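You operate a simulated robot arm through the tools that you are given. There is no shell and no other tool. Be economical: measure what you need, move in short steps, check, and stop when the job is done.

You run a simulated robot arm. Do the job below in one go: nothing can be reset, and whatever is moved stays where it is left.

Task
Press the mint leaves: tighten the thumbscrews crosswise, red, white, then blue and black.
Fine: each till its bar turns green; the bar on the leaf press must not turn orange.
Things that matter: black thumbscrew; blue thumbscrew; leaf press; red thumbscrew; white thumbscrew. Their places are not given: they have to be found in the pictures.

It is judged by the outcome, as a careful person would: the job done as asked, and still so three seconds after it is handed in. It fails if anything else is knocked over, pushed out of place, dropped, spilled or broken.

Robot
A 7-joint arm with a two-finger parallel gripper, fixed in place. Base frame: the origin is at the foot of the arm, x ahead of it, y to its left, z up; the work surface is at about z = 800. Readings come in mm, degrees, newtons and seconds.
With the tool pointing down near the work surface it reaches from about 300 to 700 mm from the base axis. Its first joint turns from -66.0 to 66.0 degrees. Payload 1.57 kg.
The tool frame sits at the grasp point between the pads (the TCP): z along the fingers, y along the line on which they close. The tips reach 30 mm beyond it. The gripper opens to 110 mm. The fingers are 24 mm wide and 12 mm thick; the gripper's body (48 by 112 mm) begins 78 mm behind the TCP.
Orientation is that of the tool frame in the base frame, as [roll, pitch, yaw] about the fixed x, y, z axes, in that order (R = Rz(yaw) Ry(pitch) Rx(roll)). With the fingers straight down and closing along the base's y, the tool's x points along the base's -x, its y along +y and its z along -z.

Tools
- The arm moves only by the tool play_rows. Its argument "increments" is a list of rows, each a list of 7 numbers: the gripper command, from -1 (fully open) to 1 (shut), values between in proportion, then the shift along the base's x, y, z in mm, then the turn, a rotation vector about the base's x, y, z in degrees. In form: [[jaw, tx, ty, tz, ax, ay, az], ...]. A call has 1 to 8 rows; each row shifts and turns the commanded pose from where the row before left it. Rows are played at 5 a second. More than 50 mm and 8.6 degrees between two rows, or a gripper value outside its range, and nothing of the call is played. A pose out of reach is approached as far as the arm can. The call stops where the force on the tool passes 40 N (or 10 N more than at its start, if that is more) or the arm is blocked; 0.2 s more then pass. Each finger travels about 108 mm/s and halts on what it meets, pressing with about 41 N; the grip force reading is that of the motor and also rises with nothing between the fingers. The clock runs only during rows and for 0.2 s after the last one: add rows that do not move to give the fingers time. It gives the time, the measured TCP pose, the force on the tool (base axes), the opening and the grip force at its end, in the units of the frame above (readings bear some noise), with the torque about the TCP (base axes, N m) and any sound that the robot's microphone picked up.
- Cameras (640 x 400 px; columns grow to the right, rows downward): "scene" is fixed at [153.3, -382.7, 1403.7]; the picture's right is [0.87, -0.50, 0.00], its down [-0.29, -0.51, -0.81] and it looks along [0.40, 0.70, -0.59] (base axes); focal length 300 px, centre (320, 200). "wrist" rides on the gripper at [70, 16, -141] in the tool frame; the picture's right is [-0.23, 0.97, 0.00], its down [-0.86, -0.20, -0.48] and it looks along [-0.47, -0.11, 0.88] (tool axes); focal length 222 px, centre (320, 200).
- capture(camera): a new picture of that camera. The clock stands still meanwhile.
- measure_at(camera, pixels): for up to 12 pixels [column, row] of the newest picture of that camera ("zoom" is the newest enlarged one), the place [x, y, z] in the base frame of the surface seen there, good to about 2 mm. The clock stands still meanwhile.
- enlarge(camera, box): a new picture of the part [left, top, right, bottom] of that camera's present view, enlarged. The clock stands still meanwhile.
- finish_job(): hands the job in; it is judged then, once.

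Work in short steps. Measure before you move; look again where a grasp or a placing could have gone wrong, and mend it. You have 80 turns and 54 pictures in all, those below and enlarged ones among them. Open the gripper and draw the arm clear of the work before you hand the job in, unless the task says otherwise; then end with one line.

The tools are called after ">>>" by a JSON object that holds its "fn" and its "kwargs". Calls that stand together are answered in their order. play_rows: Moves the arm, as the interface text tells. Its arguments: {"type":"object","properties":{"increments":{"type":"array","items":{"type":"array","items":{"type":"number"}}}},"required":["increments"]} The other tools are called the same way: capture (camera) takes a picture; measure_at (camera, pixels) gives the place of the surface under pixels of a picture; enlarge (camera, box) takes an enlarged picture of a part of a camera's view; finish_job () hands the job in.

At the start:

```text
clock: 0.0
eef_pos: [471.3, -30.1, 1229.2]
tcp_rot: [179.9, -0.1, 179.9]
ft_force: [-1.0, -0.8, -0.9]
torque: [-0.01, -0.06, 0.03]
grip_width: 110.3
grasp_force: 0.1
```

scene: 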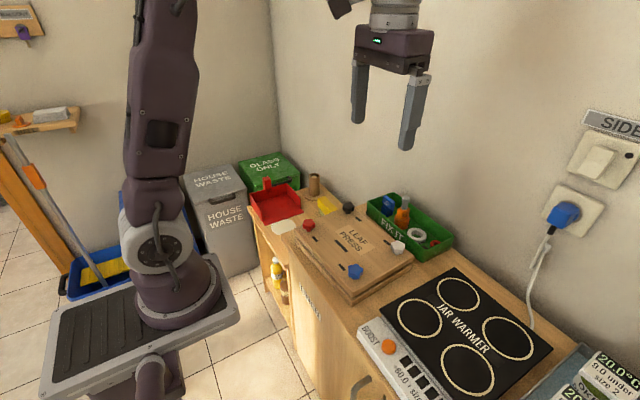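
wrist: 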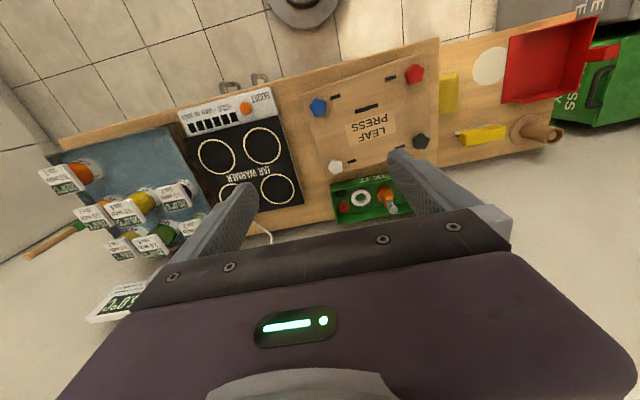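

The leaf press is visible around (350,245) in the scene, with red (309,225), black (348,207), white (398,247) and blue (355,271) thumbscrews. I enlarge it and look closer.

>>> {"fn": "enlarge", "kwargs": {"camera": "scene", "box": [270, 180, 430, 300]}}

>>> {"fn": "enlarge", "kwargs": {"camera": "wrist", "box": [290, 40, 450, 220]}}

>>> {"fn": "measure_at", "kwargs": {"camera": "wrist", "pixels": [[415, 73], [336, 166], [318, 107], [421, 141], [365, 108], [335, 95], [393, 158], [390, 72], [350, 161], [370, 130]]}}

```text
3.33 times, centred on (350, 240) of scene
```

zoom: 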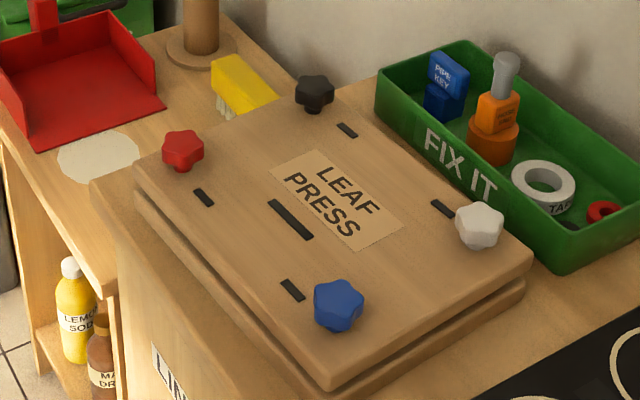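

```text
2.22 times, centred on (370, 130) of wrist
```

zoom: 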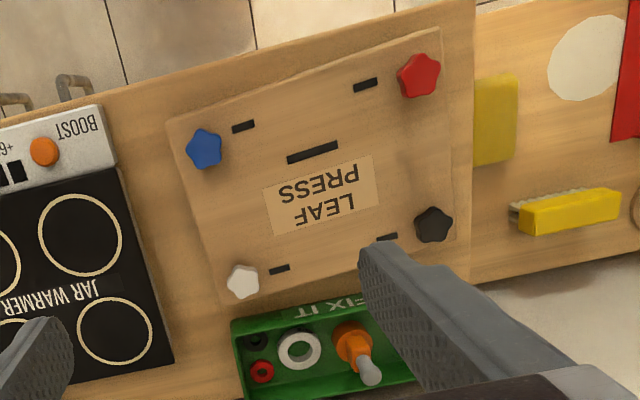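

```text
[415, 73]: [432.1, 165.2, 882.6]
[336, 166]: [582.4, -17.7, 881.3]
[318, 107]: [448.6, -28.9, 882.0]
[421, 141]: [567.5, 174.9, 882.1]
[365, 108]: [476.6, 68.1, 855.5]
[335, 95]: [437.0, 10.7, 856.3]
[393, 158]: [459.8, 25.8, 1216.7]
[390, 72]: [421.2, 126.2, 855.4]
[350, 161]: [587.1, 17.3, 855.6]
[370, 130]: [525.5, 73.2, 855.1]
```

Knob tops are at about z=882 and the plate at 855: red (432,165), white (582,-18), blue (449,-29), black (567,175). I move above red with the gripper part open.

>>> {"fn": "play_rows", "kwargs": {"increments": [[-0.2, 0, 48, 0, 0, 0, 0], [-0.2, 0, 48, 0, 0, 0, 0], [-0.2, -20, 48, -10, 0, 0, 0], [-0.2, -19, 45, -10, 0, 0, 0], [-0.2, 0, 6, -49, 0, 0, 0], [-0.2, 0, 0, -50, 0, 0, 0], [-0.2, 0, 0, -50, 0, 0, 0], [-0.2, 0, 0, -50, 0, 0, 0]]}}

>>> {"fn": "capture", "kwargs": {"camera": "wrist"}}

>>> {"fn": "enlarge", "kwargs": {"camera": "scene", "box": [270, 180, 430, 300]}}

```text
refused: row 3 steps farther than a row can; nothing moved
```

```text
49 pictures are left
```

wrist: 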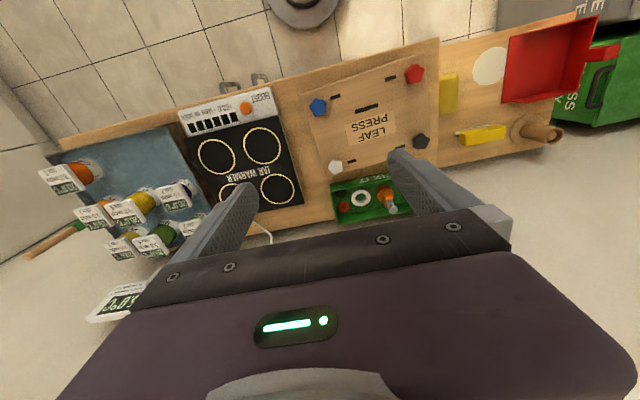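

```text
3.33 times, centred on (350, 240) of scene
```

zoom: 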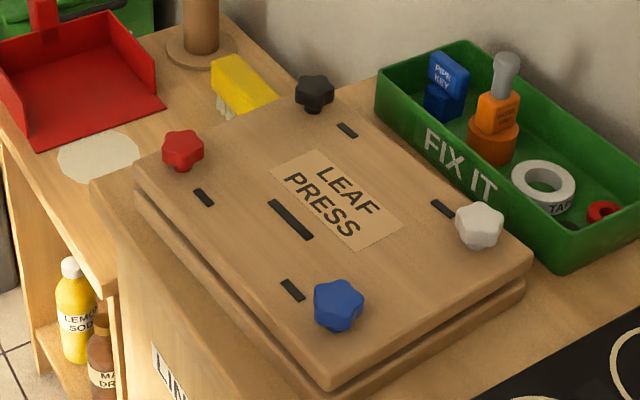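

The step was refused as too long; I replay it with smaller steps.

>>> {"fn": "play_rows", "kwargs": {"increments": [[-0.2, -6, 33, -30, 0, 0, 0], [-0.2, -6, 33, -30, 0, 0, 0], [-0.2, -6, 33, -30, 0, 0, 0], [-0.2, -6, 33, -30, 0, 0, 0], [-0.2, -6, 33, -30, 0, 0, 0], [-0.2, -9, 30, -30, 0, 0, 0], [-0.2, 0, 0, -40, 0, 0, 0], [-0.2, 0, 0, -40, 0, 0, 0]]}}

>>> {"fn": "capture", "kwargs": {"camera": "wrist"}}

```text
clock: 1.8
eef_pos: [429.4, 165.8, 967.4]
tcp_rot: [-180.0, -0.1, -180.0]
ft_force: [-0.7, 0.4, -0.7]
torque: [0.0, 0.03, 0.0]
grip_width: 65.8
grasp_force: 0.0
```

```text
47 pictures are left
```

wrist: 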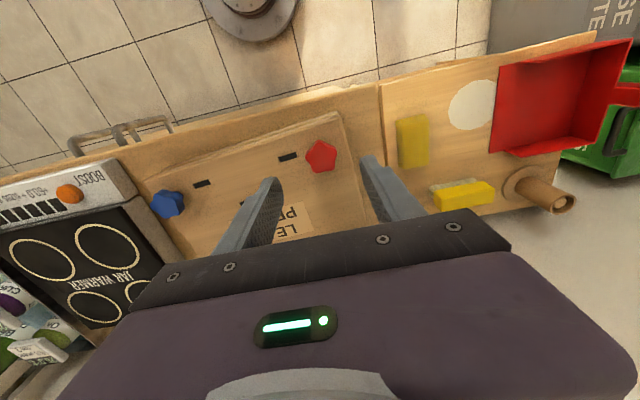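

Now above red; I enlarge to measure the red knob's centre and lobes.

>>> {"fn": "enlarge", "kwargs": {"camera": "wrist", "box": [281, 130, 361, 180]}}

>>> {"fn": "measure_at", "kwargs": {"camera": "wrist", "pixels": [[321, 157], [308, 160], [323, 144], [335, 156], [330, 170], [315, 172], [300, 170]]}}

```text
8.00 times, centred on (321, 155) of wrist
```

zoom: 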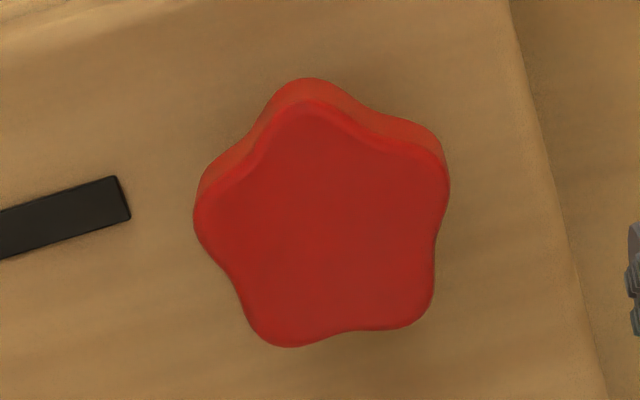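

```text
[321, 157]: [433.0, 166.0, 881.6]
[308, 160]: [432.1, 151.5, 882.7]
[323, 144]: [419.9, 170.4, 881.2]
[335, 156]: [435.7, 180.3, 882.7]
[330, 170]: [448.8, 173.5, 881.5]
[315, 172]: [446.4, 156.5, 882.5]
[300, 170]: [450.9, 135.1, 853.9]
```

Red knob centre is about (434,167), lobe axis about 13° CCW of the closing axis. I pre-rotate +85° (13+72) to allow a long clockwise turn, centring at the same time.

>>> {"fn": "play_rows", "kwargs": {"increments": [[-0.2, 4.5, 1.2, 0, 0, 0, 8.5], [-0.2, 0, 0, 0, 0, 0, 8.5], [-0.2, 0, 0, 0, 0, 0, 8.5], [-0.2, 0, 0, 0, 0, 0, 8.5], [-0.2, 0, 0, 0, 0, 0, 8.5], [-0.2, 0, 0, 0, 0, 0, 8.5], [-0.2, 0, 0, 0, 0, 0, 8.5], [-0.2, 0, 0, 0, 0, 0, 8.5]]}}

>>> {"fn": "play_rows", "kwargs": {"increments": [[-0.2, 0, 0, 0, 0, 0, 8.5], [-0.2, 0, 0, 0, 0, 0, 8.5], [-0.2, 0, 0, -10, 0, 0, 0], [-0.2, 0, 0, -10, 0, 0, 0], [-0.2, 0, 0, 0, 0, 0, 0]]}}

>>> {"fn": "capture", "kwargs": {"camera": "wrist"}}

```text
clock: 3.6
eef_pos: [435.3, 166.3, 969.7]
tcp_rot: [-180.0, -0.1, -111.9]
ft_force: [0.9, 0.4, 0.2]
torque: [-0.01, -0.02, -0.03]
grip_width: 65.9
grasp_force: 0.0
```

```text
clock: 4.8
eef_pos: [436.2, 167.0, 947.1]
tcp_rot: [-180.0, 0.1, -95.0]
ft_force: [-0.1, -0.2, 0.6]
torque: [-0.01, 0.0, 0.0]
grip_width: 65.8
grasp_force: 0.1
```

```text
45 pictures are left
```

wrist: 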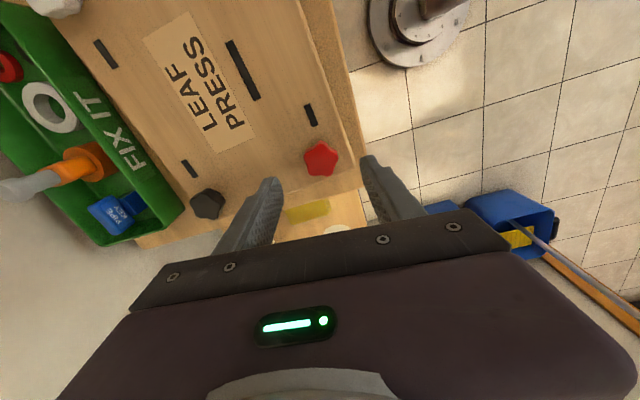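

The view shows red between the fingers, still bars all dark. I descend to TCP z≈891 and close gently.

>>> {"fn": "play_rows", "kwargs": {"increments": [[-0.2, -2, 1, -25, 0, 0, 0], [-0.2, 0, 0, -20, 0, 0, 0], [-0.2, 0, 0, -13, 0, 0, 0], [-0.2, 0, 0, 0, 0, 0, 0]]}}

>>> {"fn": "play_rows", "kwargs": {"increments": [[0.3, 0, 0, 0, 0, 0, 0], [0.6, 0, 0, 0, 0, 0, 0], [1, 0, 0, 0, 0, 0, 0], [1, 0, 0, 0, 0, 0, 0]]}}

>>> {"fn": "capture", "kwargs": {"camera": "wrist"}}

```text
clock: 5.8
eef_pos: [432.6, 168.2, 890.8]
tcp_rot: [-180.0, 0.1, -95.0]
ft_force: [-0.4, -0.3, 1.2]
torque: [-0.02, -0.01, 0.01]
grip_width: 66.2
grasp_force: 0.2
```

```text
clock: 6.8
eef_pos: [434.0, 167.2, 890.8]
tcp_rot: [-180.0, -0.1, -95.0]
ft_force: [11.0, -2.4, 0.3]
torque: [0.02, -0.24, 0.02]
grip_width: 33.9
grasp_force: 41.3
```

```text
44 pictures are left
```

wrist: 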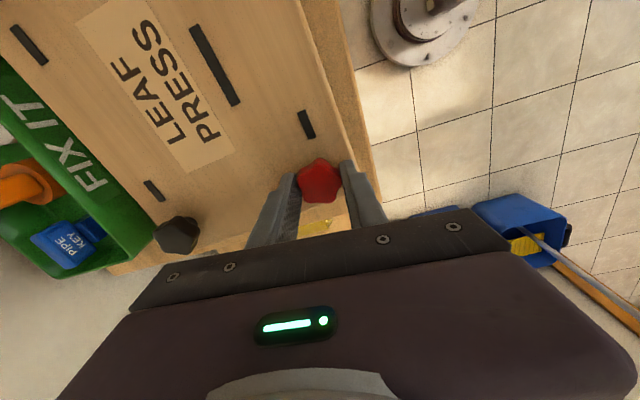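

Gripped at 33.9 mm with an 11 N side load along +x. I ease 1 mm that way and turn clockwise 24°.

>>> {"fn": "play_rows", "kwargs": {"increments": [[1, 1, 0, 0, 0, 0, 0], [1, 0, 0, 0, 0, 0, -8], [1, 0, 0, 0, 0, 0, -8], [1, 0, 0, 0, 0, 0, -8], [1, 0, 0, 0, 0, 0, 0]]}}

>>> {"fn": "enlarge", "kwargs": {"camera": "wrist", "box": [160, 0, 480, 200]}}

```text
clock: 8.0
eef_pos: [434.0, 167.1, 891.2]
tcp_rot: [179.9, 0.0, -119.0]
ft_force: [1.1, -0.1, 6.5]
torque: [-0.19, 0.09, -0.03]
grip_width: 33.9
grasp_force: 41.6
```

```text
2.00 times, centred on (320, 100) of wrist
```

zoom: 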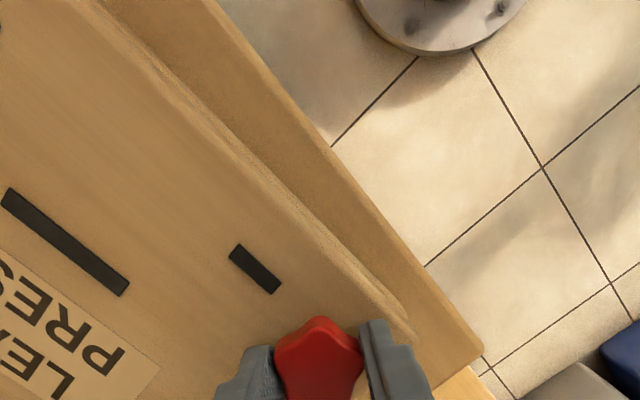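

The knob turns with the gripper, no resistance yet. I continue 43° clockwise.

>>> {"fn": "play_rows", "kwargs": {"increments": [[1, 0, 0, 0, 0, 0, -8.5], [1, 0, 0, 0, 0, 0, -8.5], [1, 0, 0, 0, 0, 0, -8.5], [1, 0, 0, 0, 0, 0, -8.5], [1, 0, 0, 0, 0, 0, -8.5], [1, 0, 0, 0, 0, 0, 0]]}}

>>> {"fn": "enlarge", "kwargs": {"camera": "wrist", "box": [160, 0, 480, 200]}}

```text
clock: 9.4
eef_pos: [434.2, 167.3, 889.7]
tcp_rot: [180.0, 0.2, -161.6]
ft_force: [9.3, -5.0, 6.0]
torque: [-0.04, -0.27, -0.02]
grip_width: 33.5
grasp_force: 40.9
```

```text
2.00 times, centred on (320, 100) of wrist
```

zoom: 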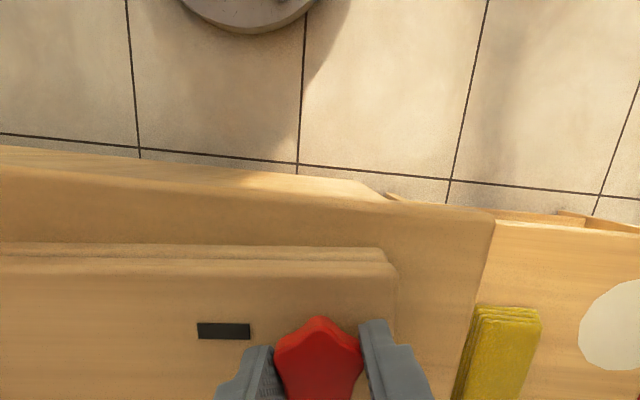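

Still free running (67° so far) and the bar is dark. I continue 68° clockwise.

>>> {"fn": "play_rows", "kwargs": {"increments": [[1, 0, 0, 0, 0, 0, -8.5], [1, 0, 0, 0, 0, 0, -8.5], [1, 0, 0, 0, 0, 0, -8.5], [1, 0, 0, 0, 0, 0, -8.5], [1, 0, 0, 0, 0, 0, -8.5], [1, 0, 0, 0, 0, 0, -8.5], [1, 0, 0, 0, 0, 0, 0]]}}

>>> {"fn": "enlarge", "kwargs": {"camera": "wrist", "box": [160, 0, 480, 200]}}

```text
clock: 11.0
eef_pos: [435.1, 166.4, 890.6]
tcp_rot: [180.0, 0.0, 147.4]
ft_force: [6.9, -16.2, 6.1]
torque: [-0.43, -0.37, 0.02]
grip_width: 33.6
grasp_force: 41.0
```

```text
2.00 times, centred on (320, 100) of wrist
```

zoom: 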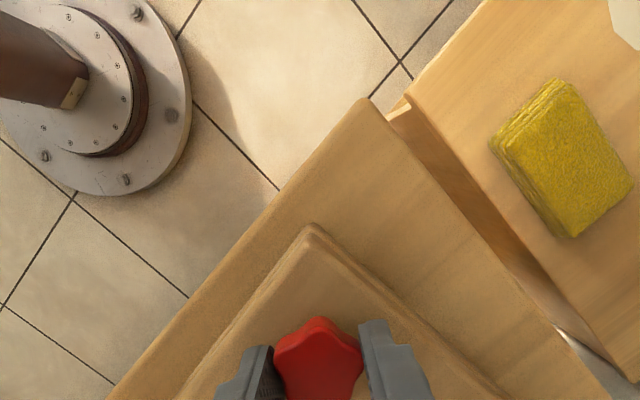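

Side load in −y is 16 N, so I ease 0.8 mm that way and check the bar from the scene camera.

>>> {"fn": "play_rows", "kwargs": {"increments": [[1, 0.4, -0.8, 0, 0, 0, 0], [1, 0, 0, 0, 0, 0, 0]]}}

>>> {"fn": "enlarge", "kwargs": {"camera": "scene", "box": [270, 180, 430, 300]}}

```text
clock: 11.6
eef_pos: [434.6, 166.5, 889.8]
tcp_rot: [-180.0, -0.1, 147.5]
ft_force: [1.5, -8.2, 7.7]
torque: [-0.14, -0.09, -0.03]
grip_width: 33.6
grasp_force: 41.1
```

```text
3.33 times, centred on (350, 240) of scene
```

zoom: 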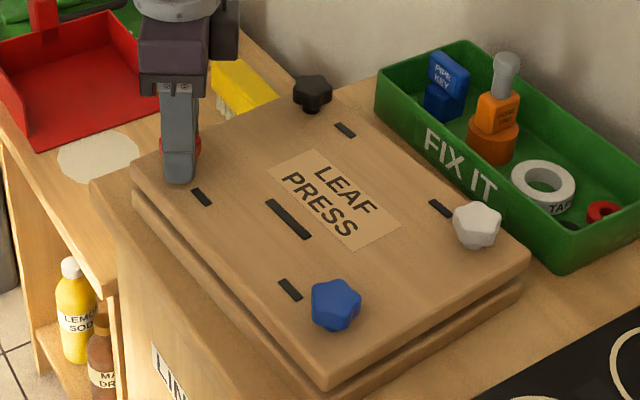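

The bar is still dark at 118°; the whole press may have shifted 1–2 mm from the grip, so I'll keep side loads low. I continue clockwise.

>>> {"fn": "play_rows", "kwargs": {"increments": [[1, 0, -0.3, 0, 0, 0, -8.5], [1, 0, 0, 0, 0, 0, -8.5], [1, 0, 0, 0, 0, 0, -8.5], [1, 0, 0, 0, 0, 0, -8.5], [1, 0, 0, 0, 0, 0, 0]]}}

>>> {"fn": "enlarge", "kwargs": {"camera": "scene", "box": [270, 180, 430, 300]}}

```text
clock: 12.8
eef_pos: [434.7, 166.9, 890.3]
tcp_rot: [-180.0, 0.1, 113.5]
ft_force: [-2.4, -2.5, -2.9]
torque: [-0.17, -0.02, 0.56]
grip_width: 33.8
grasp_force: 40.4
```

```text
3.33 times, centred on (350, 240) of scene
```

zoom: 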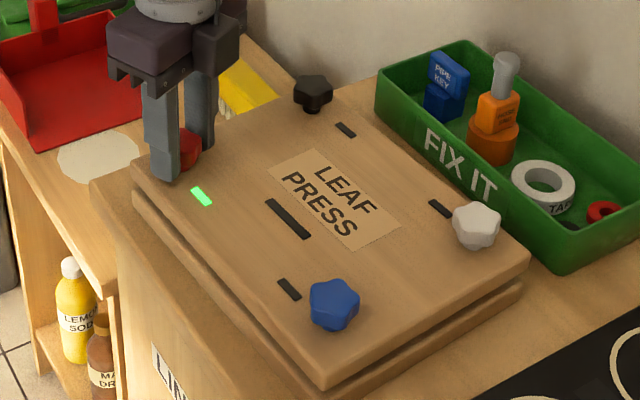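

Red's bar is green at about 152° of turn (torque 0.56 N·m). I open, lift straight up, and move on toward white.

>>> {"fn": "play_rows", "kwargs": {"increments": [[0.2, 0, 0, 0, 0, 0, 0], [-0.2, 0, 0, 0, 0, 0, 0], [-0.2, 0, 0, 0, 0, 0, 0], [-0.2, 0, 0, 25, 0, 0, 0], [-0.2, 0, 0, 40, 0, 0, 0], [-0.2, 0, 0, 40, 0, 0, 0]]}}

>>> {"fn": "play_rows", "kwargs": {"increments": [[-0.2, 20, -25, 0, 0, 0, 8.5], [-0.2, 20, -25, 0, 0, 0, 8.5], [-0.2, 20, -25, 0, 0, 0, 8.5], [-0.2, 20, -25, 0, 0, 0, 8.5], [-0.2, 20, -25, 0, 0, 0, 8.5], [-0.2, 20, -25, 0, 0, 0, 8.5], [-0.2, 20, -25, 0, 0, 0, 8.5], [-0.2, 5, -8, 0, 0, 0, 7]]}}

>>> {"fn": "capture", "kwargs": {"camera": "wrist"}}

>>> {"fn": "enlarge", "kwargs": {"camera": "scene", "box": [270, 180, 430, 300]}}

```text
clock: 14.2
eef_pos: [435.0, 165.6, 997.3]
tcp_rot: [180.0, 0.1, 113.5]
ft_force: [-0.1, 0.5, -0.9]
torque: [-0.01, 0.01, -0.02]
grip_width: 66.2
grasp_force: 0.1
```

```text
clock: 16.0
eef_pos: [579.8, -18.0, 994.5]
tcp_rot: [179.9, 0.0, -179.9]
ft_force: [-0.1, -0.1, 0.0]
torque: [-0.01, -0.03, -0.01]
grip_width: 66.0
grasp_force: 0.2
```

```text
38 pictures are left
```

wrist: 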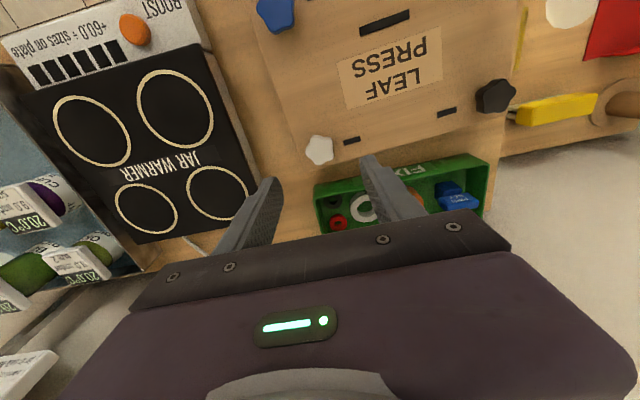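

```text
3.33 times, centred on (350, 240) of scene
```

zoom: 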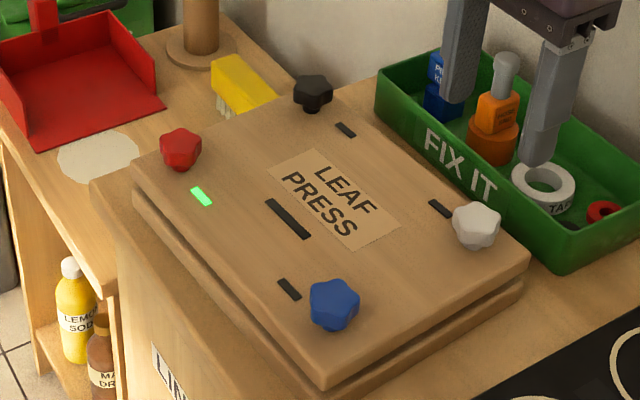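

Red stays green, press bar dark. I enlarge and measure white's knob and the tray rim near it.

>>> {"fn": "enlarge", "kwargs": {"camera": "wrist", "box": [280, 125, 360, 175]}}

>>> {"fn": "measure_at", "kwargs": {"camera": "wrist", "pixels": [[320, 149], [308, 152], [320, 136], [332, 147], [326, 162], [314, 162], [316, 186], [330, 184], [350, 180], [500, 93], [271, 12]]}}

```text
8.00 times, centred on (320, 150) of wrist
```

zoom: 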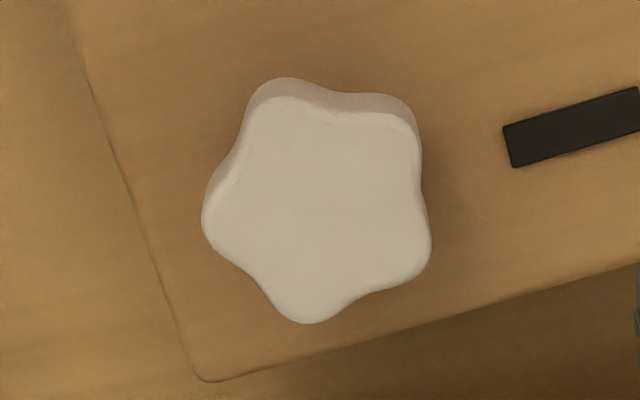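

```text
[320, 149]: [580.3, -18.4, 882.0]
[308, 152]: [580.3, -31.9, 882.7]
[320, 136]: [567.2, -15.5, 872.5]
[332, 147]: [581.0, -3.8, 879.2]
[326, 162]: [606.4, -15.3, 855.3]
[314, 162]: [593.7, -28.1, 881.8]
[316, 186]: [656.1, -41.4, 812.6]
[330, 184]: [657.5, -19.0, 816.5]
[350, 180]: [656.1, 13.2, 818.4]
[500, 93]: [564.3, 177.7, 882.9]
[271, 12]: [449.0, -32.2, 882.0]
```

I measure the white lobes precisely via the zoom to find the centre.

>>> {"fn": "measure_at", "kwargs": {"camera": "zoom", "pixels": [[324, 207], [277, 108], [403, 123], [421, 262], [310, 314], [210, 225]]}}

```text
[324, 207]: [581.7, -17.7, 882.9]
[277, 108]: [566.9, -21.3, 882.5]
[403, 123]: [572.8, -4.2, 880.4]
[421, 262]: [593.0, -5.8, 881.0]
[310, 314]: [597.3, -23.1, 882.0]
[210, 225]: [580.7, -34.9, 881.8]
```

White centre is (582.1,−17.9) with a lobe axis at +68° from the present yaw. Averaging readings, the tool truly sits near (579.6,−16.8), so I shift (2.5,−1.1), rotate +68°, then descend.

>>> {"fn": "play_rows", "kwargs": {"increments": [[-0.2, 2.5, -1.1, 0, 0, 0, 8.5], [-0.2, 0, 0, 0, 0, 0, 8.5], [-0.2, 0, 0, 0, 0, 0, 8.5], [-0.2, 0, 0, 0, 0, 0, 8.5], [-0.2, 0, 0, 0, 0, 0, 8.5], [-0.2, 0, 0, 0, 0, 0, 8.5], [-0.2, 0, 0, 0, 0, 0, 8.5], [-0.2, 0, 0, 0, 0, 0, 8.5]]}}

>>> {"fn": "play_rows", "kwargs": {"increments": [[-0.2, 0, 0, -40, 0, 0, 0], [-0.2, 0, 0, -20, 0, 0, 0], [-0.2, 0, 0, 0, 0, 0, 0]]}}

>>> {"fn": "capture", "kwargs": {"camera": "wrist"}}

```text
clock: 17.8
eef_pos: [582.7, -18.4, 995.0]
tcp_rot: [-180.0, 0.0, -111.8]
ft_force: [0.8, -0.1, 0.0]
torque: [0.01, 0.02, 0.0]
grip_width: 66.1
grasp_force: 0.1
```

```text
clock: 18.6
eef_pos: [582.0, -18.2, 936.0]
tcp_rot: [-179.9, 0.0, -112.0]
ft_force: [0.0, -0.1, 0.2]
torque: [-0.01, -0.04, 0.02]
grip_width: 66.1
grasp_force: 0.1
```

```text
35 pictures are left
```

wrist: 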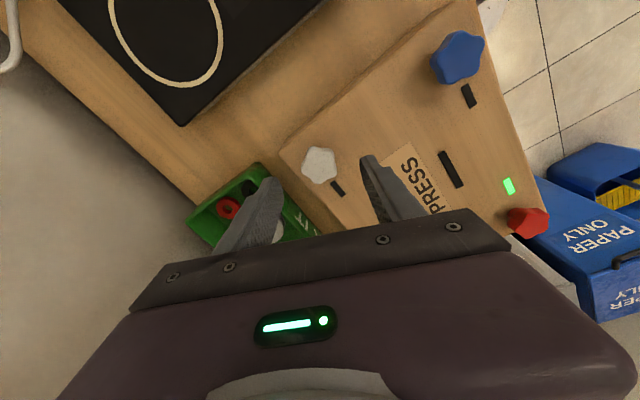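

Position readings agree with (582,−18) and the path is clear of the tray. I descend 45 mm to z≈891 and close gradually.

>>> {"fn": "play_rows", "kwargs": {"increments": [[-0.2, 0, 0, -30, 0, 0, 0], [-0.2, 0, 0, -15, 0, 0, 0], [-0.2, 0, 0, 0, 0, 0, 0], [0.2, 0, 0, 0, 0, 0, 0], [0.4, 0, 0, 0, 0, 0, 0], [1, 0, 0, 0, 0, 0, 0], [1, 0, 0, 0, 0, 0, 0]]}}

```text
clock: 20.2
eef_pos: [583.6, -17.7, 890.6]
tcp_rot: [180.0, 0.0, -112.1]
ft_force: [5.1, -2.2, -0.1]
torque: [0.01, -0.17, 0.01]
grip_width: 33.9
grasp_force: 40.7
```

Gripped well at 33.9 mm with 5 N side load. I turn clockwise 8×8.5° with a small easing.

>>> {"fn": "play_rows", "kwargs": {"increments": [[1, 0.4, 0, 0, 0, 0, -8.5], [1, 0, 0, 0, 0, 0, -8.5], [1, 0, 0, 0, 0, 0, -8.5], [1, 0, 0, 0, 0, 0, -8.5], [1, 0, 0, 0, 0, 0, -8.5], [1, 0, 0, 0, 0, 0, -8.5], [1, 0, 0, 0, 0, 0, -8.5], [1, 0, 0, 0, 0, 0, 0]]}}

>>> {"fn": "enlarge", "kwargs": {"camera": "scene", "box": [270, 180, 430, 300]}}

```text
clock: 22.0
eef_pos: [583.5, -17.0, 889.2]
tcp_rot: [-180.0, 0.1, -171.6]
ft_force: [0.6, -0.8, -0.6]
torque: [-0.09, -0.05, 0.0]
grip_width: 33.7
grasp_force: 41.0
```

```text
3.33 times, centred on (350, 240) of scene
```

zoom: 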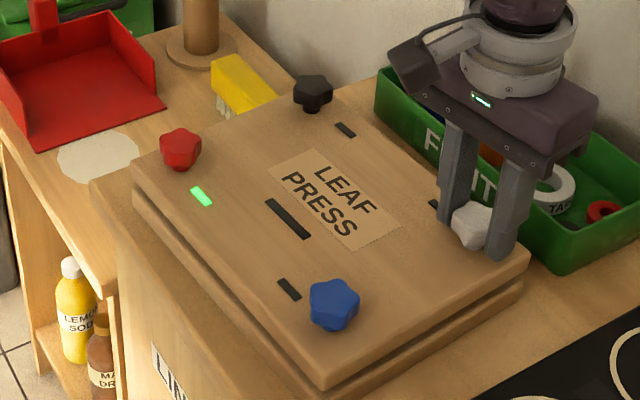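

No load; 60° done. I continue 51° more, staying below the point where red tightened.

>>> {"fn": "play_rows", "kwargs": {"increments": [[1, 0, 0, 0, 0, 0, -8.5], [1, 0, 0, 0, 0, 0, -8.5], [1, 0, 0, 0, 0, 0, -8.5], [1, 0, 0, 0, 0, 0, -8.5], [1, 0, 0, 0, 0, 0, -8.5], [1, 0, 0, 0, 0, 0, -8.5], [1, 0, 0, 0, 0, 0, 0]]}}

>>> {"fn": "enlarge", "kwargs": {"camera": "scene", "box": [270, 180, 430, 300]}}

```text
clock: 23.6
eef_pos: [582.3, -17.1, 891.0]
tcp_rot: [-180.0, 0.1, 137.4]
ft_force: [0.3, -2.4, -0.1]
torque: [-0.09, -0.02, 0.02]
grip_width: 33.5
grasp_force: 40.6
```

```text
3.33 times, centred on (350, 240) of scene
```

zoom: 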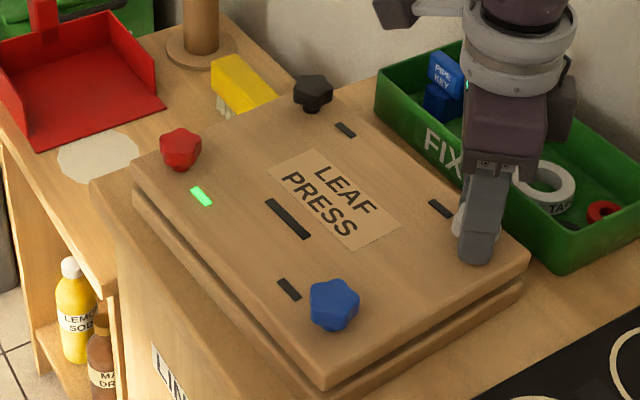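

Bar at (440,208) still dark at 110°. I turn 17° more and read the torque.

>>> {"fn": "play_rows", "kwargs": {"increments": [[1, 0, 0, 0, 0, 0, -8.5], [1, 0, 0, 0, 0, 0, -8.5], [1, 0, 0, 0, 0, 0, 0]]}}

>>> {"fn": "play_rows", "kwargs": {"increments": [[1, 0, 0, 0, 0, 0, -8], [1, 0, 0, 0, 0, 0, 0]]}}

>>> {"fn": "enlarge", "kwargs": {"camera": "scene", "box": [270, 180, 430, 300]}}

```text
clock: 24.4
eef_pos: [582.9, -17.7, 889.5]
tcp_rot: [180.0, 0.1, 120.3]
ft_force: [-1.5, -2.1, -0.5]
torque: [-0.01, -0.05, 0.0]
grip_width: 33.8
grasp_force: 40.9
```

```text
clock: 25.0
eef_pos: [582.6, -18.8, 890.3]
tcp_rot: [-180.0, -0.1, 112.4]
ft_force: [0.7, -3.4, -0.3]
torque: [0.02, 0.11, 0.56]
grip_width: 33.9
grasp_force: 40.9
```

```text
3.33 times, centred on (350, 240) of scene
```

zoom: 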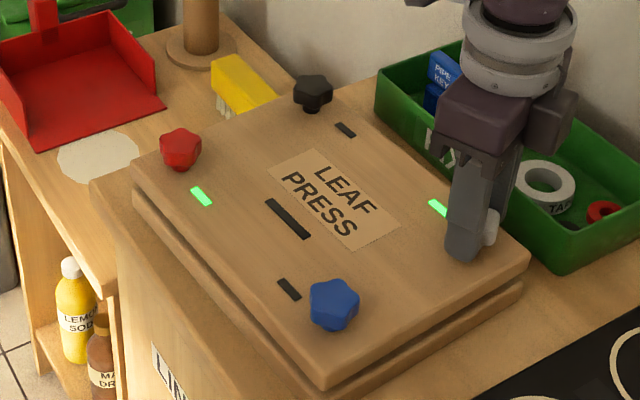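

White's bar is green (torque 0.56). I release, lift, and go above blue at about (449,−31), returning yaw to 180.

>>> {"fn": "play_rows", "kwargs": {"increments": [[0.2, 0, 0, 0, 0, 0, 0], [-0.2, 0, 0, 0, 0, 0, 0], [-0.2, 0, 0, 0, 0, 0, 0], [-0.2, 0, 0, 25, 0, 0, 0], [-0.2, 0, 0, 40, 0, 0, 0], [-0.2, 0, 0, 40, 0, 0, 0]]}}

>>> {"fn": "play_rows", "kwargs": {"increments": [[-0.2, -17, -2, 0, 0, 0, 8.5], [-0.2, -17, -2, 0, 0, 0, 8.5], [-0.2, -17, -2, 0, 0, 0, 8.5], [-0.2, -17, -2, 0, 0, 0, 8.5], [-0.2, -17, -2, 0, 0, 0, 8.5], [-0.2, -17, -2, 0, 0, 0, 8.5], [-0.2, -17, -1, 0, 0, 0, 8.5], [-0.2, -14, 0, 0, 0, 0, 8]]}}

>>> {"fn": "enlarge", "kwargs": {"camera": "wrist", "box": [280, 125, 360, 175]}}

>>> {"fn": "enlarge", "kwargs": {"camera": "scene", "box": [270, 180, 430, 300]}}

```text
clock: 26.4
eef_pos: [582.7, -18.1, 995.5]
tcp_rot: [179.8, 0.0, 112.5]
ft_force: [-0.4, 0.4, 0.8]
torque: [0.03, -0.03, 0.04]
grip_width: 66.1
grasp_force: 0.0
```

```text
clock: 28.2
eef_pos: [449.2, -29.5, 995.0]
tcp_rot: [180.0, 0.0, -179.8]
ft_force: [-0.4, -0.8, -0.3]
torque: [-0.02, -0.01, 0.01]
grip_width: 66.0
grasp_force: 0.0
```

```text
8.00 times, centred on (320, 150) of wrist
```

zoom: 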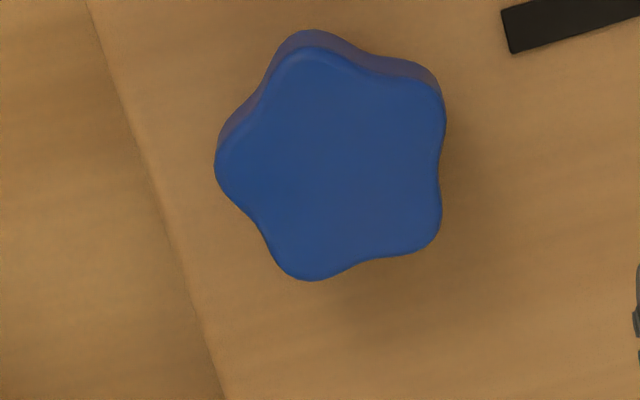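

```text
3.33 times, centred on (350, 240) of scene
```

zoom: 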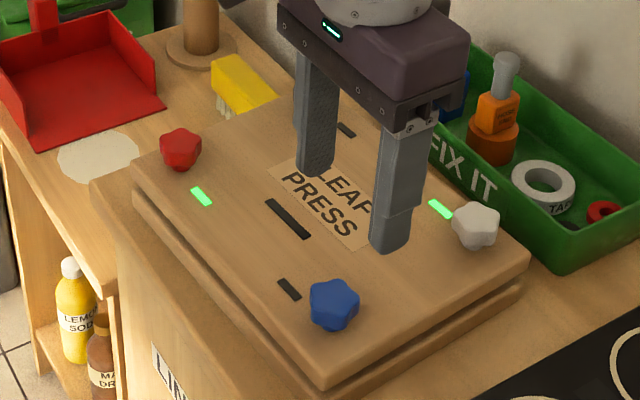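

Red and white remain green. I re-enlarge the wrist view to measure blue's lobes.

>>> {"fn": "enlarge", "kwargs": {"camera": "wrist", "box": [280, 125, 360, 175]}}

>>> {"fn": "measure_at", "kwargs": {"camera": "zoom", "pixels": [[335, 165], [312, 58], [430, 90], [430, 235], [307, 273], [224, 165]]}}

```text
8.00 times, centred on (320, 150) of wrist
```

zoom: 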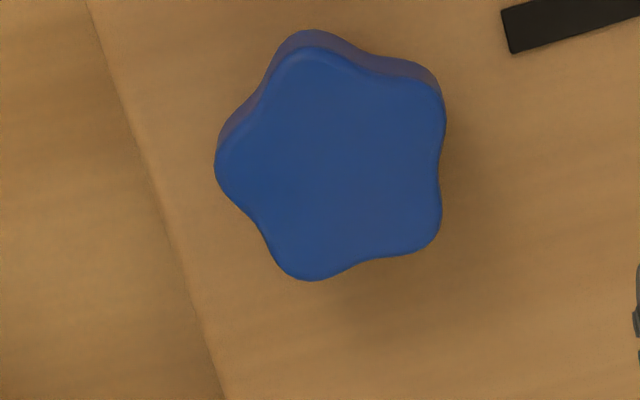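

```text
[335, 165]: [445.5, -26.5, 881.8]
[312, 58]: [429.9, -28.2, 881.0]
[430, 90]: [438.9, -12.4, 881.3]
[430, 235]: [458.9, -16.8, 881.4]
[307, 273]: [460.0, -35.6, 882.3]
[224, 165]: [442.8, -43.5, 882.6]
```

Blue centre (446.1,−27.3), lobe axis at +59°. I shift (−3.5,+3.4), rotate, then descend.

>>> {"fn": "play_rows", "kwargs": {"increments": [[-0.2, -3.5, 3.4, 0, 0, 0, 7.4], [-0.2, 0, 0, 0, 0, 0, 7.4], [-0.2, 0, 0, 0, 0, 0, 7.4], [-0.2, 0, 0, 0, 0, 0, 7.4], [-0.2, 0, 0, 0, 0, 0, 7.4], [-0.2, 0, 0, 0, 0, 0, 7.4], [-0.2, 0, 0, 0, 0, 0, 7.4], [-0.2, 0, 0, 0, 0, 0, 7.4]]}}

>>> {"fn": "play_rows", "kwargs": {"increments": [[-0.2, 0, 0, -40, 0, 0, 0], [-0.2, 0, 0, -25, 0, 0, 0], [-0.2, 0, 0, 0, 0, 0, 0]]}}

>>> {"fn": "capture", "kwargs": {"camera": "wrist"}}

```text
clock: 30.0
eef_pos: [445.8, -28.4, 996.0]
tcp_rot: [-180.0, 0.0, -120.7]
ft_force: [1.3, 0.0, 0.3]
torque: [0.01, -0.02, 0.0]
grip_width: 66.1
grasp_force: 0.1
```

```text
clock: 30.8
eef_pos: [446.4, -27.8, 930.3]
tcp_rot: [-179.9, 0.0, -120.8]
ft_force: [-0.2, 0.8, -0.6]
torque: [-0.02, 0.01, 0.0]
grip_width: 66.0
grasp_force: 0.0
```

```text
28 pictures are left
```

wrist: 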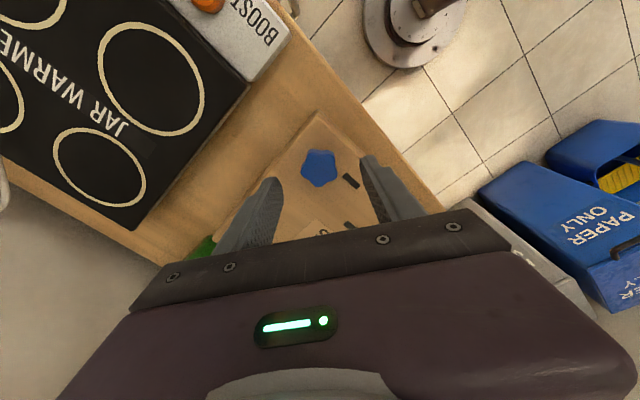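

Blue is centred between the fingers. I descend 40 mm and close gradually.

>>> {"fn": "play_rows", "kwargs": {"increments": [[-0.2, 0, 0.3, -25, 0, 0, 0], [-0.2, 0, 0, -15, 0, 0, 0], [-0.2, 0, 0, 0, 0, 0, 0], [0.2, 0, 0, 0, 0, 0, 0], [0.4, 0, 0, 0, 0, 0, 0], [1, 0, 0, 0, 0, 0, 0], [1, 0, 0, 0, 0, 0, 0]]}}

```text
clock: 32.4
eef_pos: [446.9, -27.7, 890.8]
tcp_rot: [-180.0, 0.0, -120.7]
ft_force: [5.3, -4.3, 0.0]
torque: [0.01, -0.33, 0.01]
grip_width: 33.8
grasp_force: 41.2
```

Good grip (33.8 mm, 5 N side load). I turn about 60° clockwise with a small easing, then 34° more.

>>> {"fn": "play_rows", "kwargs": {"increments": [[1, 0.4, -0.2, 0, 0, 0, -8.5], [1, 0, 0, 0, 0, 0, -8.5], [1, 0, 0, 0, 0, 0, -8.5], [1, 0, 0, 0, 0, 0, -8.5], [1, 0, 0, 0, 0, 0, -8.5], [1, 0, 0, 0, 0, 0, -8.5], [1, 0, 0, 0, 0, 0, -8.5], [1, 0, 0, 0, 0, 0, 0]]}}

>>> {"fn": "play_rows", "kwargs": {"increments": [[1, 0, 0, 0, 0, 0, -8.5], [1, 0, 0, 0, 0, 0, -8.5], [1, 0, 0, 0, 0, 0, -8.5], [1, 0, 0, 0, 0, 0, -8.5], [1, 0, 0, 0, 0, 0, 0]]}}

>>> {"fn": "enlarge", "kwargs": {"camera": "scene", "box": [270, 180, 430, 300]}}

```text
clock: 34.2
eef_pos: [444.9, -26.7, 891.9]
tcp_rot: [-180.0, 0.0, 179.6]
ft_force: [-2.0, 4.3, 30.7]
torque: [0.15, 0.05, 0.0]
grip_width: 33.5
grasp_force: 40.8
```

```text
clock: 35.1
eef_pos: [446.6, -28.5, 890.5]
tcp_rot: [179.9, 0.1, 152.4]
ft_force: [-3.7, 2.5, 8.2]
torque: [0.01, 0.07, 0.01]
grip_width: 33.9
grasp_force: 40.9
stopped in row 4: the force on the tool passed its limit at 42 N (the readings are from after the stop); the commanded pose is now the measured one
```

```text
3.33 times, centred on (350, 240) of scene
```

zoom: 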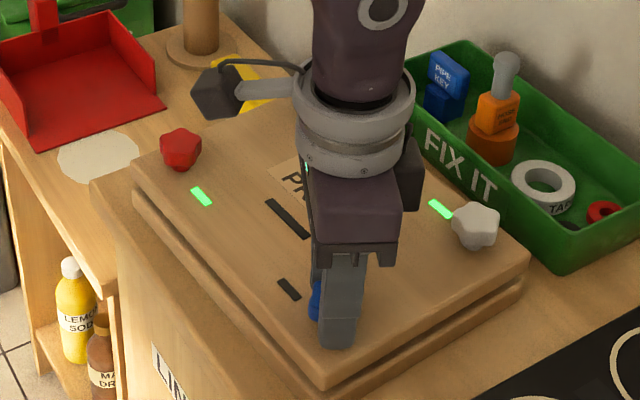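

The last call stopped on a vertical push (Fz +30–42 N) before tightening; the bar is still dark at about 87°. I raise 1 mm to relieve it and read again, then turn one small step.

>>> {"fn": "play_rows", "kwargs": {"increments": [[1, 0, 0, 0.7, 0, 0, 0], [1, 0, 0, 0, 0, 0, 0]]}}

>>> {"fn": "play_rows", "kwargs": {"increments": [[1, 0, 0, 0, 0, 0, -8], [1, 0, 0, 0, 0, 0, 0]]}}

```text
clock: 35.7
eef_pos: [445.8, -26.8, 890.7]
tcp_rot: [179.9, -0.1, 152.4]
ft_force: [0.5, 1.8, 0.2]
torque: [0.22, 0.42, -0.02]
grip_width: 33.9
grasp_force: 41.2
```

```text
clock: 36.3
eef_pos: [447.2, -27.2, 891.4]
tcp_rot: [180.0, 0.0, 144.5]
ft_force: [0.0, 2.0, -0.4]
torque: [-0.07, 0.4, 0.01]
grip_width: 33.6
grasp_force: 41.0
```

Force is relieved. I continue in short steps: 25° then check.

>>> {"fn": "play_rows", "kwargs": {"increments": [[1, 0, 0, 0, 0, 0, -8.5], [1, 0, 0, 0, 0, 0, -8.5], [1, 0, 0, 0, 0, 0, 0]]}}

>>> {"fn": "play_rows", "kwargs": {"increments": [[1, 0, 0, 0, 0, 0, -8], [1, 0, 0, 0, 0, 0, 0]]}}

>>> {"fn": "enlarge", "kwargs": {"camera": "scene", "box": [270, 180, 430, 300]}}

```text
clock: 37.1
eef_pos: [448.0, -27.0, 890.1]
tcp_rot: [179.9, 0.0, 127.3]
ft_force: [2.4, 3.7, 0.2]
torque: [0.34, 0.02, -0.05]
grip_width: 33.7
grasp_force: 41.1
```

```text
clock: 37.7
eef_pos: [446.8, -27.4, 891.5]
tcp_rot: [180.0, 0.0, 119.4]
ft_force: [3.2, 4.2, 0.0]
torque: [0.03, -0.14, 0.02]
grip_width: 33.9
grasp_force: 41.4
```

```text
3.33 times, centred on (350, 240) of scene
```

zoom: 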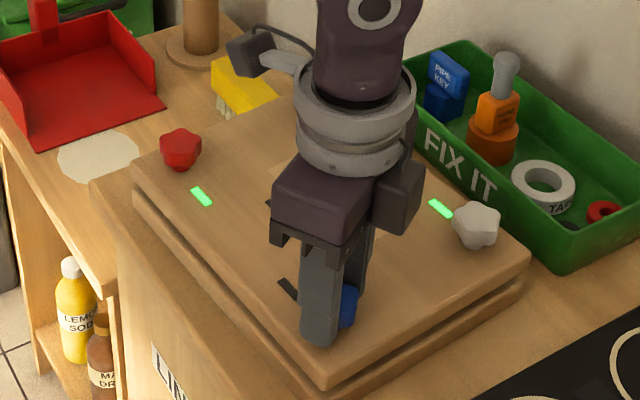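

About 120° done, no torque, bar dark. I go on in 8° steps, reading the torque.

>>> {"fn": "play_rows", "kwargs": {"increments": [[1, 0, 0.2, 0, 0, 0, -8], [1, 0, 0, 0, 0, 0, 0]]}}

>>> {"fn": "play_rows", "kwargs": {"increments": [[1, 0, 0, 0, 0, 0, -6], [1, 0, 0, 0, 0, 0, 0]]}}

>>> {"fn": "enlarge", "kwargs": {"camera": "scene", "box": [270, 180, 430, 300]}}

```text
clock: 38.3
eef_pos: [447.4, -26.8, 891.0]
tcp_rot: [-180.0, 0.1, 111.5]
ft_force: [0.0, 4.9, -0.2]
torque: [0.18, 0.01, 0.55]
grip_width: 33.9
grasp_force: 41.1
```

```text
clock: 38.9
eef_pos: [447.4, -27.0, 891.6]
tcp_rot: [179.9, 0.0, 105.2]
ft_force: [-0.7, -1.1, -0.2]
torque: [-0.09, 0.08, 0.44]
grip_width: 33.3
grasp_force: 40.6
```

```text
3.33 times, centred on (350, 240) of scene
```

zoom: 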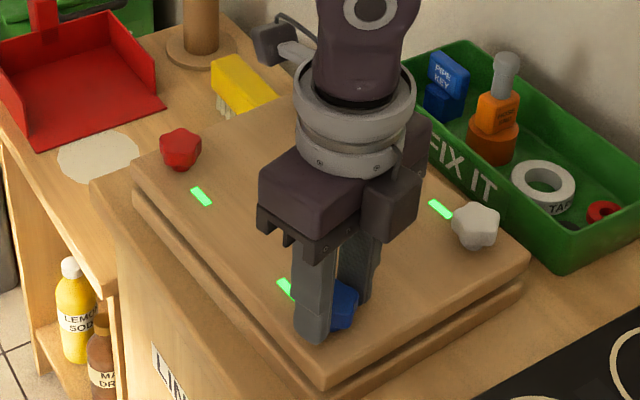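

Blue's bar is green. I release, lift, and move above black near (566,176).

>>> {"fn": "play_rows", "kwargs": {"increments": [[0.2, 0, 0, 0, 0, 0, 0], [-0.2, 0, 0, 0, 0, 0, 0], [-0.2, 0, 0, 0, 0, 0, 0], [-0.2, 0, 0, 25, 0, 0, 0], [-0.2, 0, 0, 40, 0, 0, 0], [-0.2, 0, 0, 40, 0, 0, 6.8]]}}

>>> {"fn": "play_rows", "kwargs": {"increments": [[-0.2, 15, 25.4, 0, 0, 0, 8.5], [-0.2, 15, 25.4, 0, 0, 0, 8.5], [-0.2, 15, 25.4, 0, 0, 0, 8.5], [-0.2, 15, 25.4, 0, 0, 0, 8.5], [-0.2, 15, 25.4, 0, 0, 0, 8.5], [-0.2, 15, 25.4, 0, 0, 0, 8.5], [-0.2, 15, 25.4, 0, 0, 0, 8.5], [-0.2, 14, 25.2, 0, 0, 0, 8.5]]}}

>>> {"fn": "enlarge", "kwargs": {"camera": "scene", "box": [270, 180, 430, 300]}}

>>> {"fn": "enlarge", "kwargs": {"camera": "wrist", "box": [280, 125, 360, 175]}}

```text
clock: 40.3
eef_pos: [445.0, -27.3, 994.9]
tcp_rot: [-180.0, 0.0, 112.3]
ft_force: [0.2, -0.6, -0.2]
torque: [-0.01, -0.03, 0.0]
grip_width: 65.8
grasp_force: 0.0
```

```text
clock: 42.1
eef_pos: [566.2, 176.1, 996.0]
tcp_rot: [179.9, 0.0, -179.6]
ft_force: [-0.2, -0.8, 0.1]
torque: [-0.04, -0.01, 0.02]
grip_width: 65.9
grasp_force: 0.1
```

```text
3.33 times, centred on (350, 240) of scene
```

zoom: 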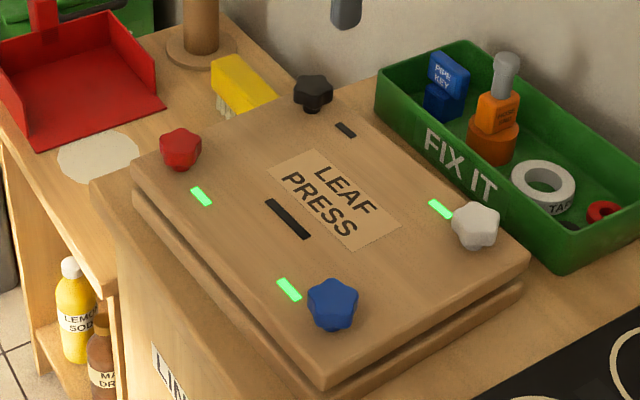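

```text
8.00 times, centred on (320, 150) of wrist
```

zoom: 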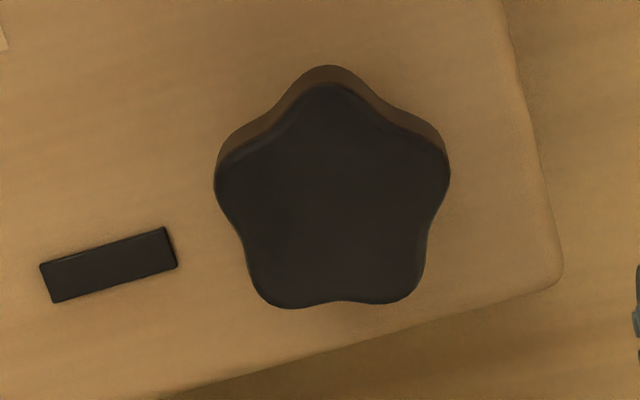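

Three bars are green. I measure black's lobes.

>>> {"fn": "measure_at", "kwargs": {"camera": "zoom", "pixels": [[332, 200], [330, 90], [440, 165], [405, 292], [265, 297], [224, 172]]}}

>>> {"fn": "play_rows", "kwargs": {"increments": [[-0.2, 0, 0, 0, 0, 0, 0]]}}

```text
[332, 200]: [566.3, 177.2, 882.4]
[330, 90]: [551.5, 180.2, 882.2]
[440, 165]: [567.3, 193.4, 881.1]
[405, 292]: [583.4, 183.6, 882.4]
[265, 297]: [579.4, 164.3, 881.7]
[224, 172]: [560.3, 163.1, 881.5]
```

```text
clock: 42.5
eef_pos: [567.0, 176.6, 994.3]
tcp_rot: [180.0, 0.0, -179.7]
ft_force: [0.2, 0.7, 0.5]
torque: [-0.03, 0.02, 0.01]
grip_width: 66.0
grasp_force: 0.2
```

Black centre (568.4,176.9), lobe axis at +77.5°. I rotate while checking heights of the tray and pipe key nearby.

>>> {"fn": "play_rows", "kwargs": {"increments": [[-0.2, 2, 0.8, 0, 0, 0, 8.5], [-0.2, 0, 0, 0, 0, 0, 8.5], [-0.2, 0, 0, 0, 0, 0, 8.5], [-0.2, 0, 0, 0, 0, 0, 8.5], [-0.2, 0, 0, 0, 0, 0, 8.5], [-0.2, 0, 0, 0, 0, 0, 8.5], [-0.2, 0, 0, 0, 0, 0, 8.5], [-0.2, 0, 0, 0, 0, 0, 8.5]]}}

>>> {"fn": "play_rows", "kwargs": {"increments": [[-0.2, 0, 0, -25, 0, 0, 8.5], [-0.2, 0, 0, -35, 0, 0, 1], [-0.2, 0, 0, 0, 0, 0, 0]]}}

>>> {"fn": "enlarge", "kwargs": {"camera": "scene", "box": [270, 180, 430, 300]}}

>>> {"fn": "measure_at", "kwargs": {"camera": "zoom", "pixels": [[448, 56], [379, 72], [470, 160], [505, 60]]}}

>>> {"fn": "capture", "kwargs": {"camera": "wrist"}}

```text
clock: 44.3
eef_pos: [567.0, 176.4, 996.1]
tcp_rot: [179.9, 0.0, -111.6]
ft_force: [0.4, 0.3, -0.5]
torque: [-0.02, 0.0, -0.04]
grip_width: 66.0
grasp_force: 0.0
```

```text
clock: 45.1
eef_pos: [566.8, 177.6, 935.7]
tcp_rot: [179.9, 0.0, -102.2]
ft_force: [0.2, -0.6, -0.6]
torque: [-0.01, 0.0, 0.0]
grip_width: 66.1
grasp_force: 0.0
```

```text
3.33 times, centred on (350, 240) of scene
```

zoom: 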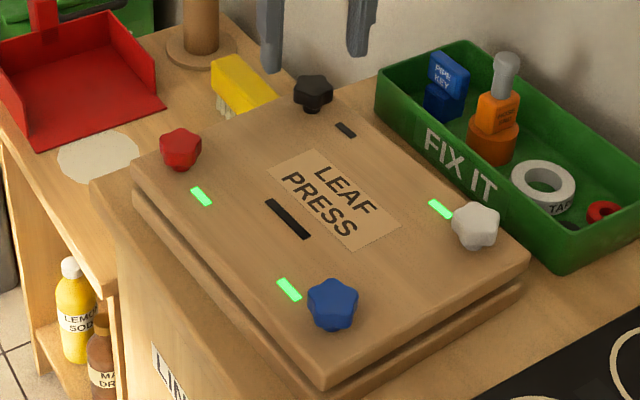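

```text
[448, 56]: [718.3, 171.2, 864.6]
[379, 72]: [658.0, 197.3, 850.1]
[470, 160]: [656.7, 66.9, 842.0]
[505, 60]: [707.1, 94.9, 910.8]
```

```text
21 pictures are left
```

wrist: 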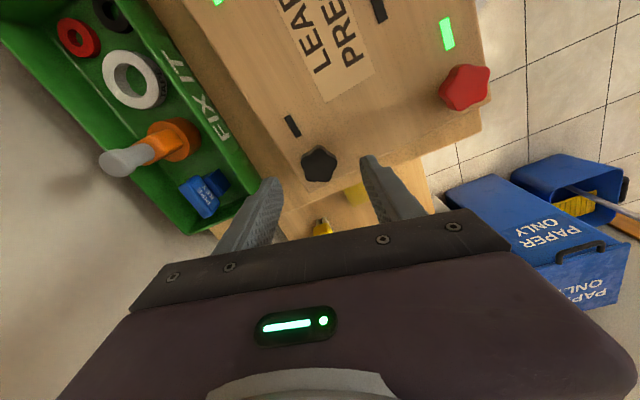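

Tray rim is at 850 and x≥657, clear. Readings average (566.9,177.0), so I add +1.7 x, descend 43 mm and close.

>>> {"fn": "play_rows", "kwargs": {"increments": [[-0.2, 1.7, 0, -28, 0, 0, 0], [-0.2, 0, 0, -15.5, 0, 0, 0], [-0.2, 0, 0, 0, 0, 0, 0], [0.2, 0, 0, 0, 0, 0, 0], [0.4, 0, 0, 0, 0, 0, 0], [1, 0, 0, 0, 0, 0, 0], [1, 0, 0, 0, 0, 0, 0]]}}

```text
clock: 46.7
eef_pos: [570.1, 176.9, 893.0]
tcp_rot: [179.8, 0.1, -102.3]
ft_force: [-9.5, 1.4, 1.4]
torque: [-0.03, 0.18, 0.01]
grip_width: 33.5
grasp_force: 40.8
```

Fx is −9.5 N, so I ease 0.9 mm back in −x and turn about 34°, watching Fz.

>>> {"fn": "play_rows", "kwargs": {"increments": [[1, -0.9, 0, 0, 0, 0, 0], [1, 0, 0, 0, 0, 0, -8.5], [1, 0, 0, 0, 0, 0, -8.5], [1, 0, 0, 0, 0, 0, -8.5], [1, 0, 0, 0, 0, 0, -8.5], [1, 0, 0, 0, 0, 0, 0]]}}

```text
clock: 48.1
eef_pos: [568.5, 177.1, 891.6]
tcp_rot: [179.9, 0.1, -136.4]
ft_force: [-0.3, 4.9, 0.2]
torque: [0.2, -0.06, -0.01]
grip_width: 33.5
grasp_force: 41.1
```

Loads are low. Another 34°, then 26°.

>>> {"fn": "play_rows", "kwargs": {"increments": [[1, 0, 0.3, 0, 0, 0, -8.5], [1, 0, 0, 0, 0, 0, -8.5], [1, 0, 0, 0, 0, 0, -8.5], [1, 0, 0, 0, 0, 0, -8.5], [1, 0, 0, 0, 0, 0, 0]]}}

>>> {"fn": "play_rows", "kwargs": {"increments": [[1, 0, 0, 0, 0, 0, -8.5], [1, 0, 0, 0, 0, 0, -8.5], [1, 0, 0, 0, 0, 0, -8.5], [1, 0, 0, 0, 0, 0, 0]]}}

>>> {"fn": "enlarge", "kwargs": {"camera": "scene", "box": [270, 180, 430, 300]}}

```text
clock: 49.3
eef_pos: [569.6, 176.5, 892.2]
tcp_rot: [179.9, 0.0, -170.4]
ft_force: [4.1, 5.9, 0.0]
torque: [-0.03, 0.29, 0.0]
grip_width: 33.6
grasp_force: 41.0
```

```text
clock: 50.3
eef_pos: [568.9, 176.9, 892.4]
tcp_rot: [179.9, 0.0, 164.1]
ft_force: [3.7, 9.3, -0.1]
torque: [0.13, -0.18, -0.03]
grip_width: 33.7
grasp_force: 41.5
```

```text
3.33 times, centred on (350, 240) of scene
```

zoom: 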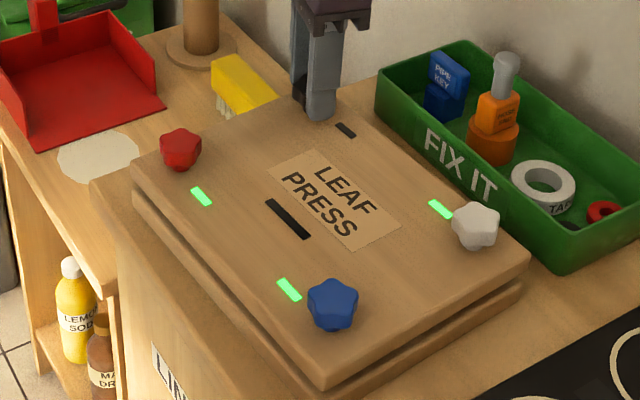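

About 94° done, black's bar at (345,130) dark. I ease the side load and turn 25° more.

>>> {"fn": "play_rows", "kwargs": {"increments": [[1, 0.3, 0.7, 0, 0, 0, -8.5], [1, 0, 0, 0, 0, 0, -8.5], [1, 0, 0, 0, 0, 0, -8], [1, 0, 0, 0, 0, 0, 0]]}}

```text
clock: 51.3
eef_pos: [567.8, 177.7, 891.6]
tcp_rot: [-180.0, -0.1, 139.1]
ft_force: [0.9, 9.4, 0.7]
torque: [0.27, 0.05, 0.33]
grip_width: 33.7
grasp_force: 40.9
```

Torque begins (0.33 N·m at 119°). I look at the bar.

>>> {"fn": "enlarge", "kwargs": {"camera": "scene", "box": [270, 180, 430, 300]}}

```text
3.33 times, centred on (350, 240) of scene
```

zoom: 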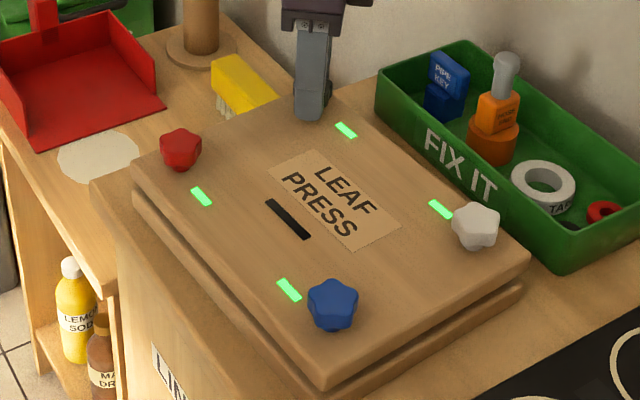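

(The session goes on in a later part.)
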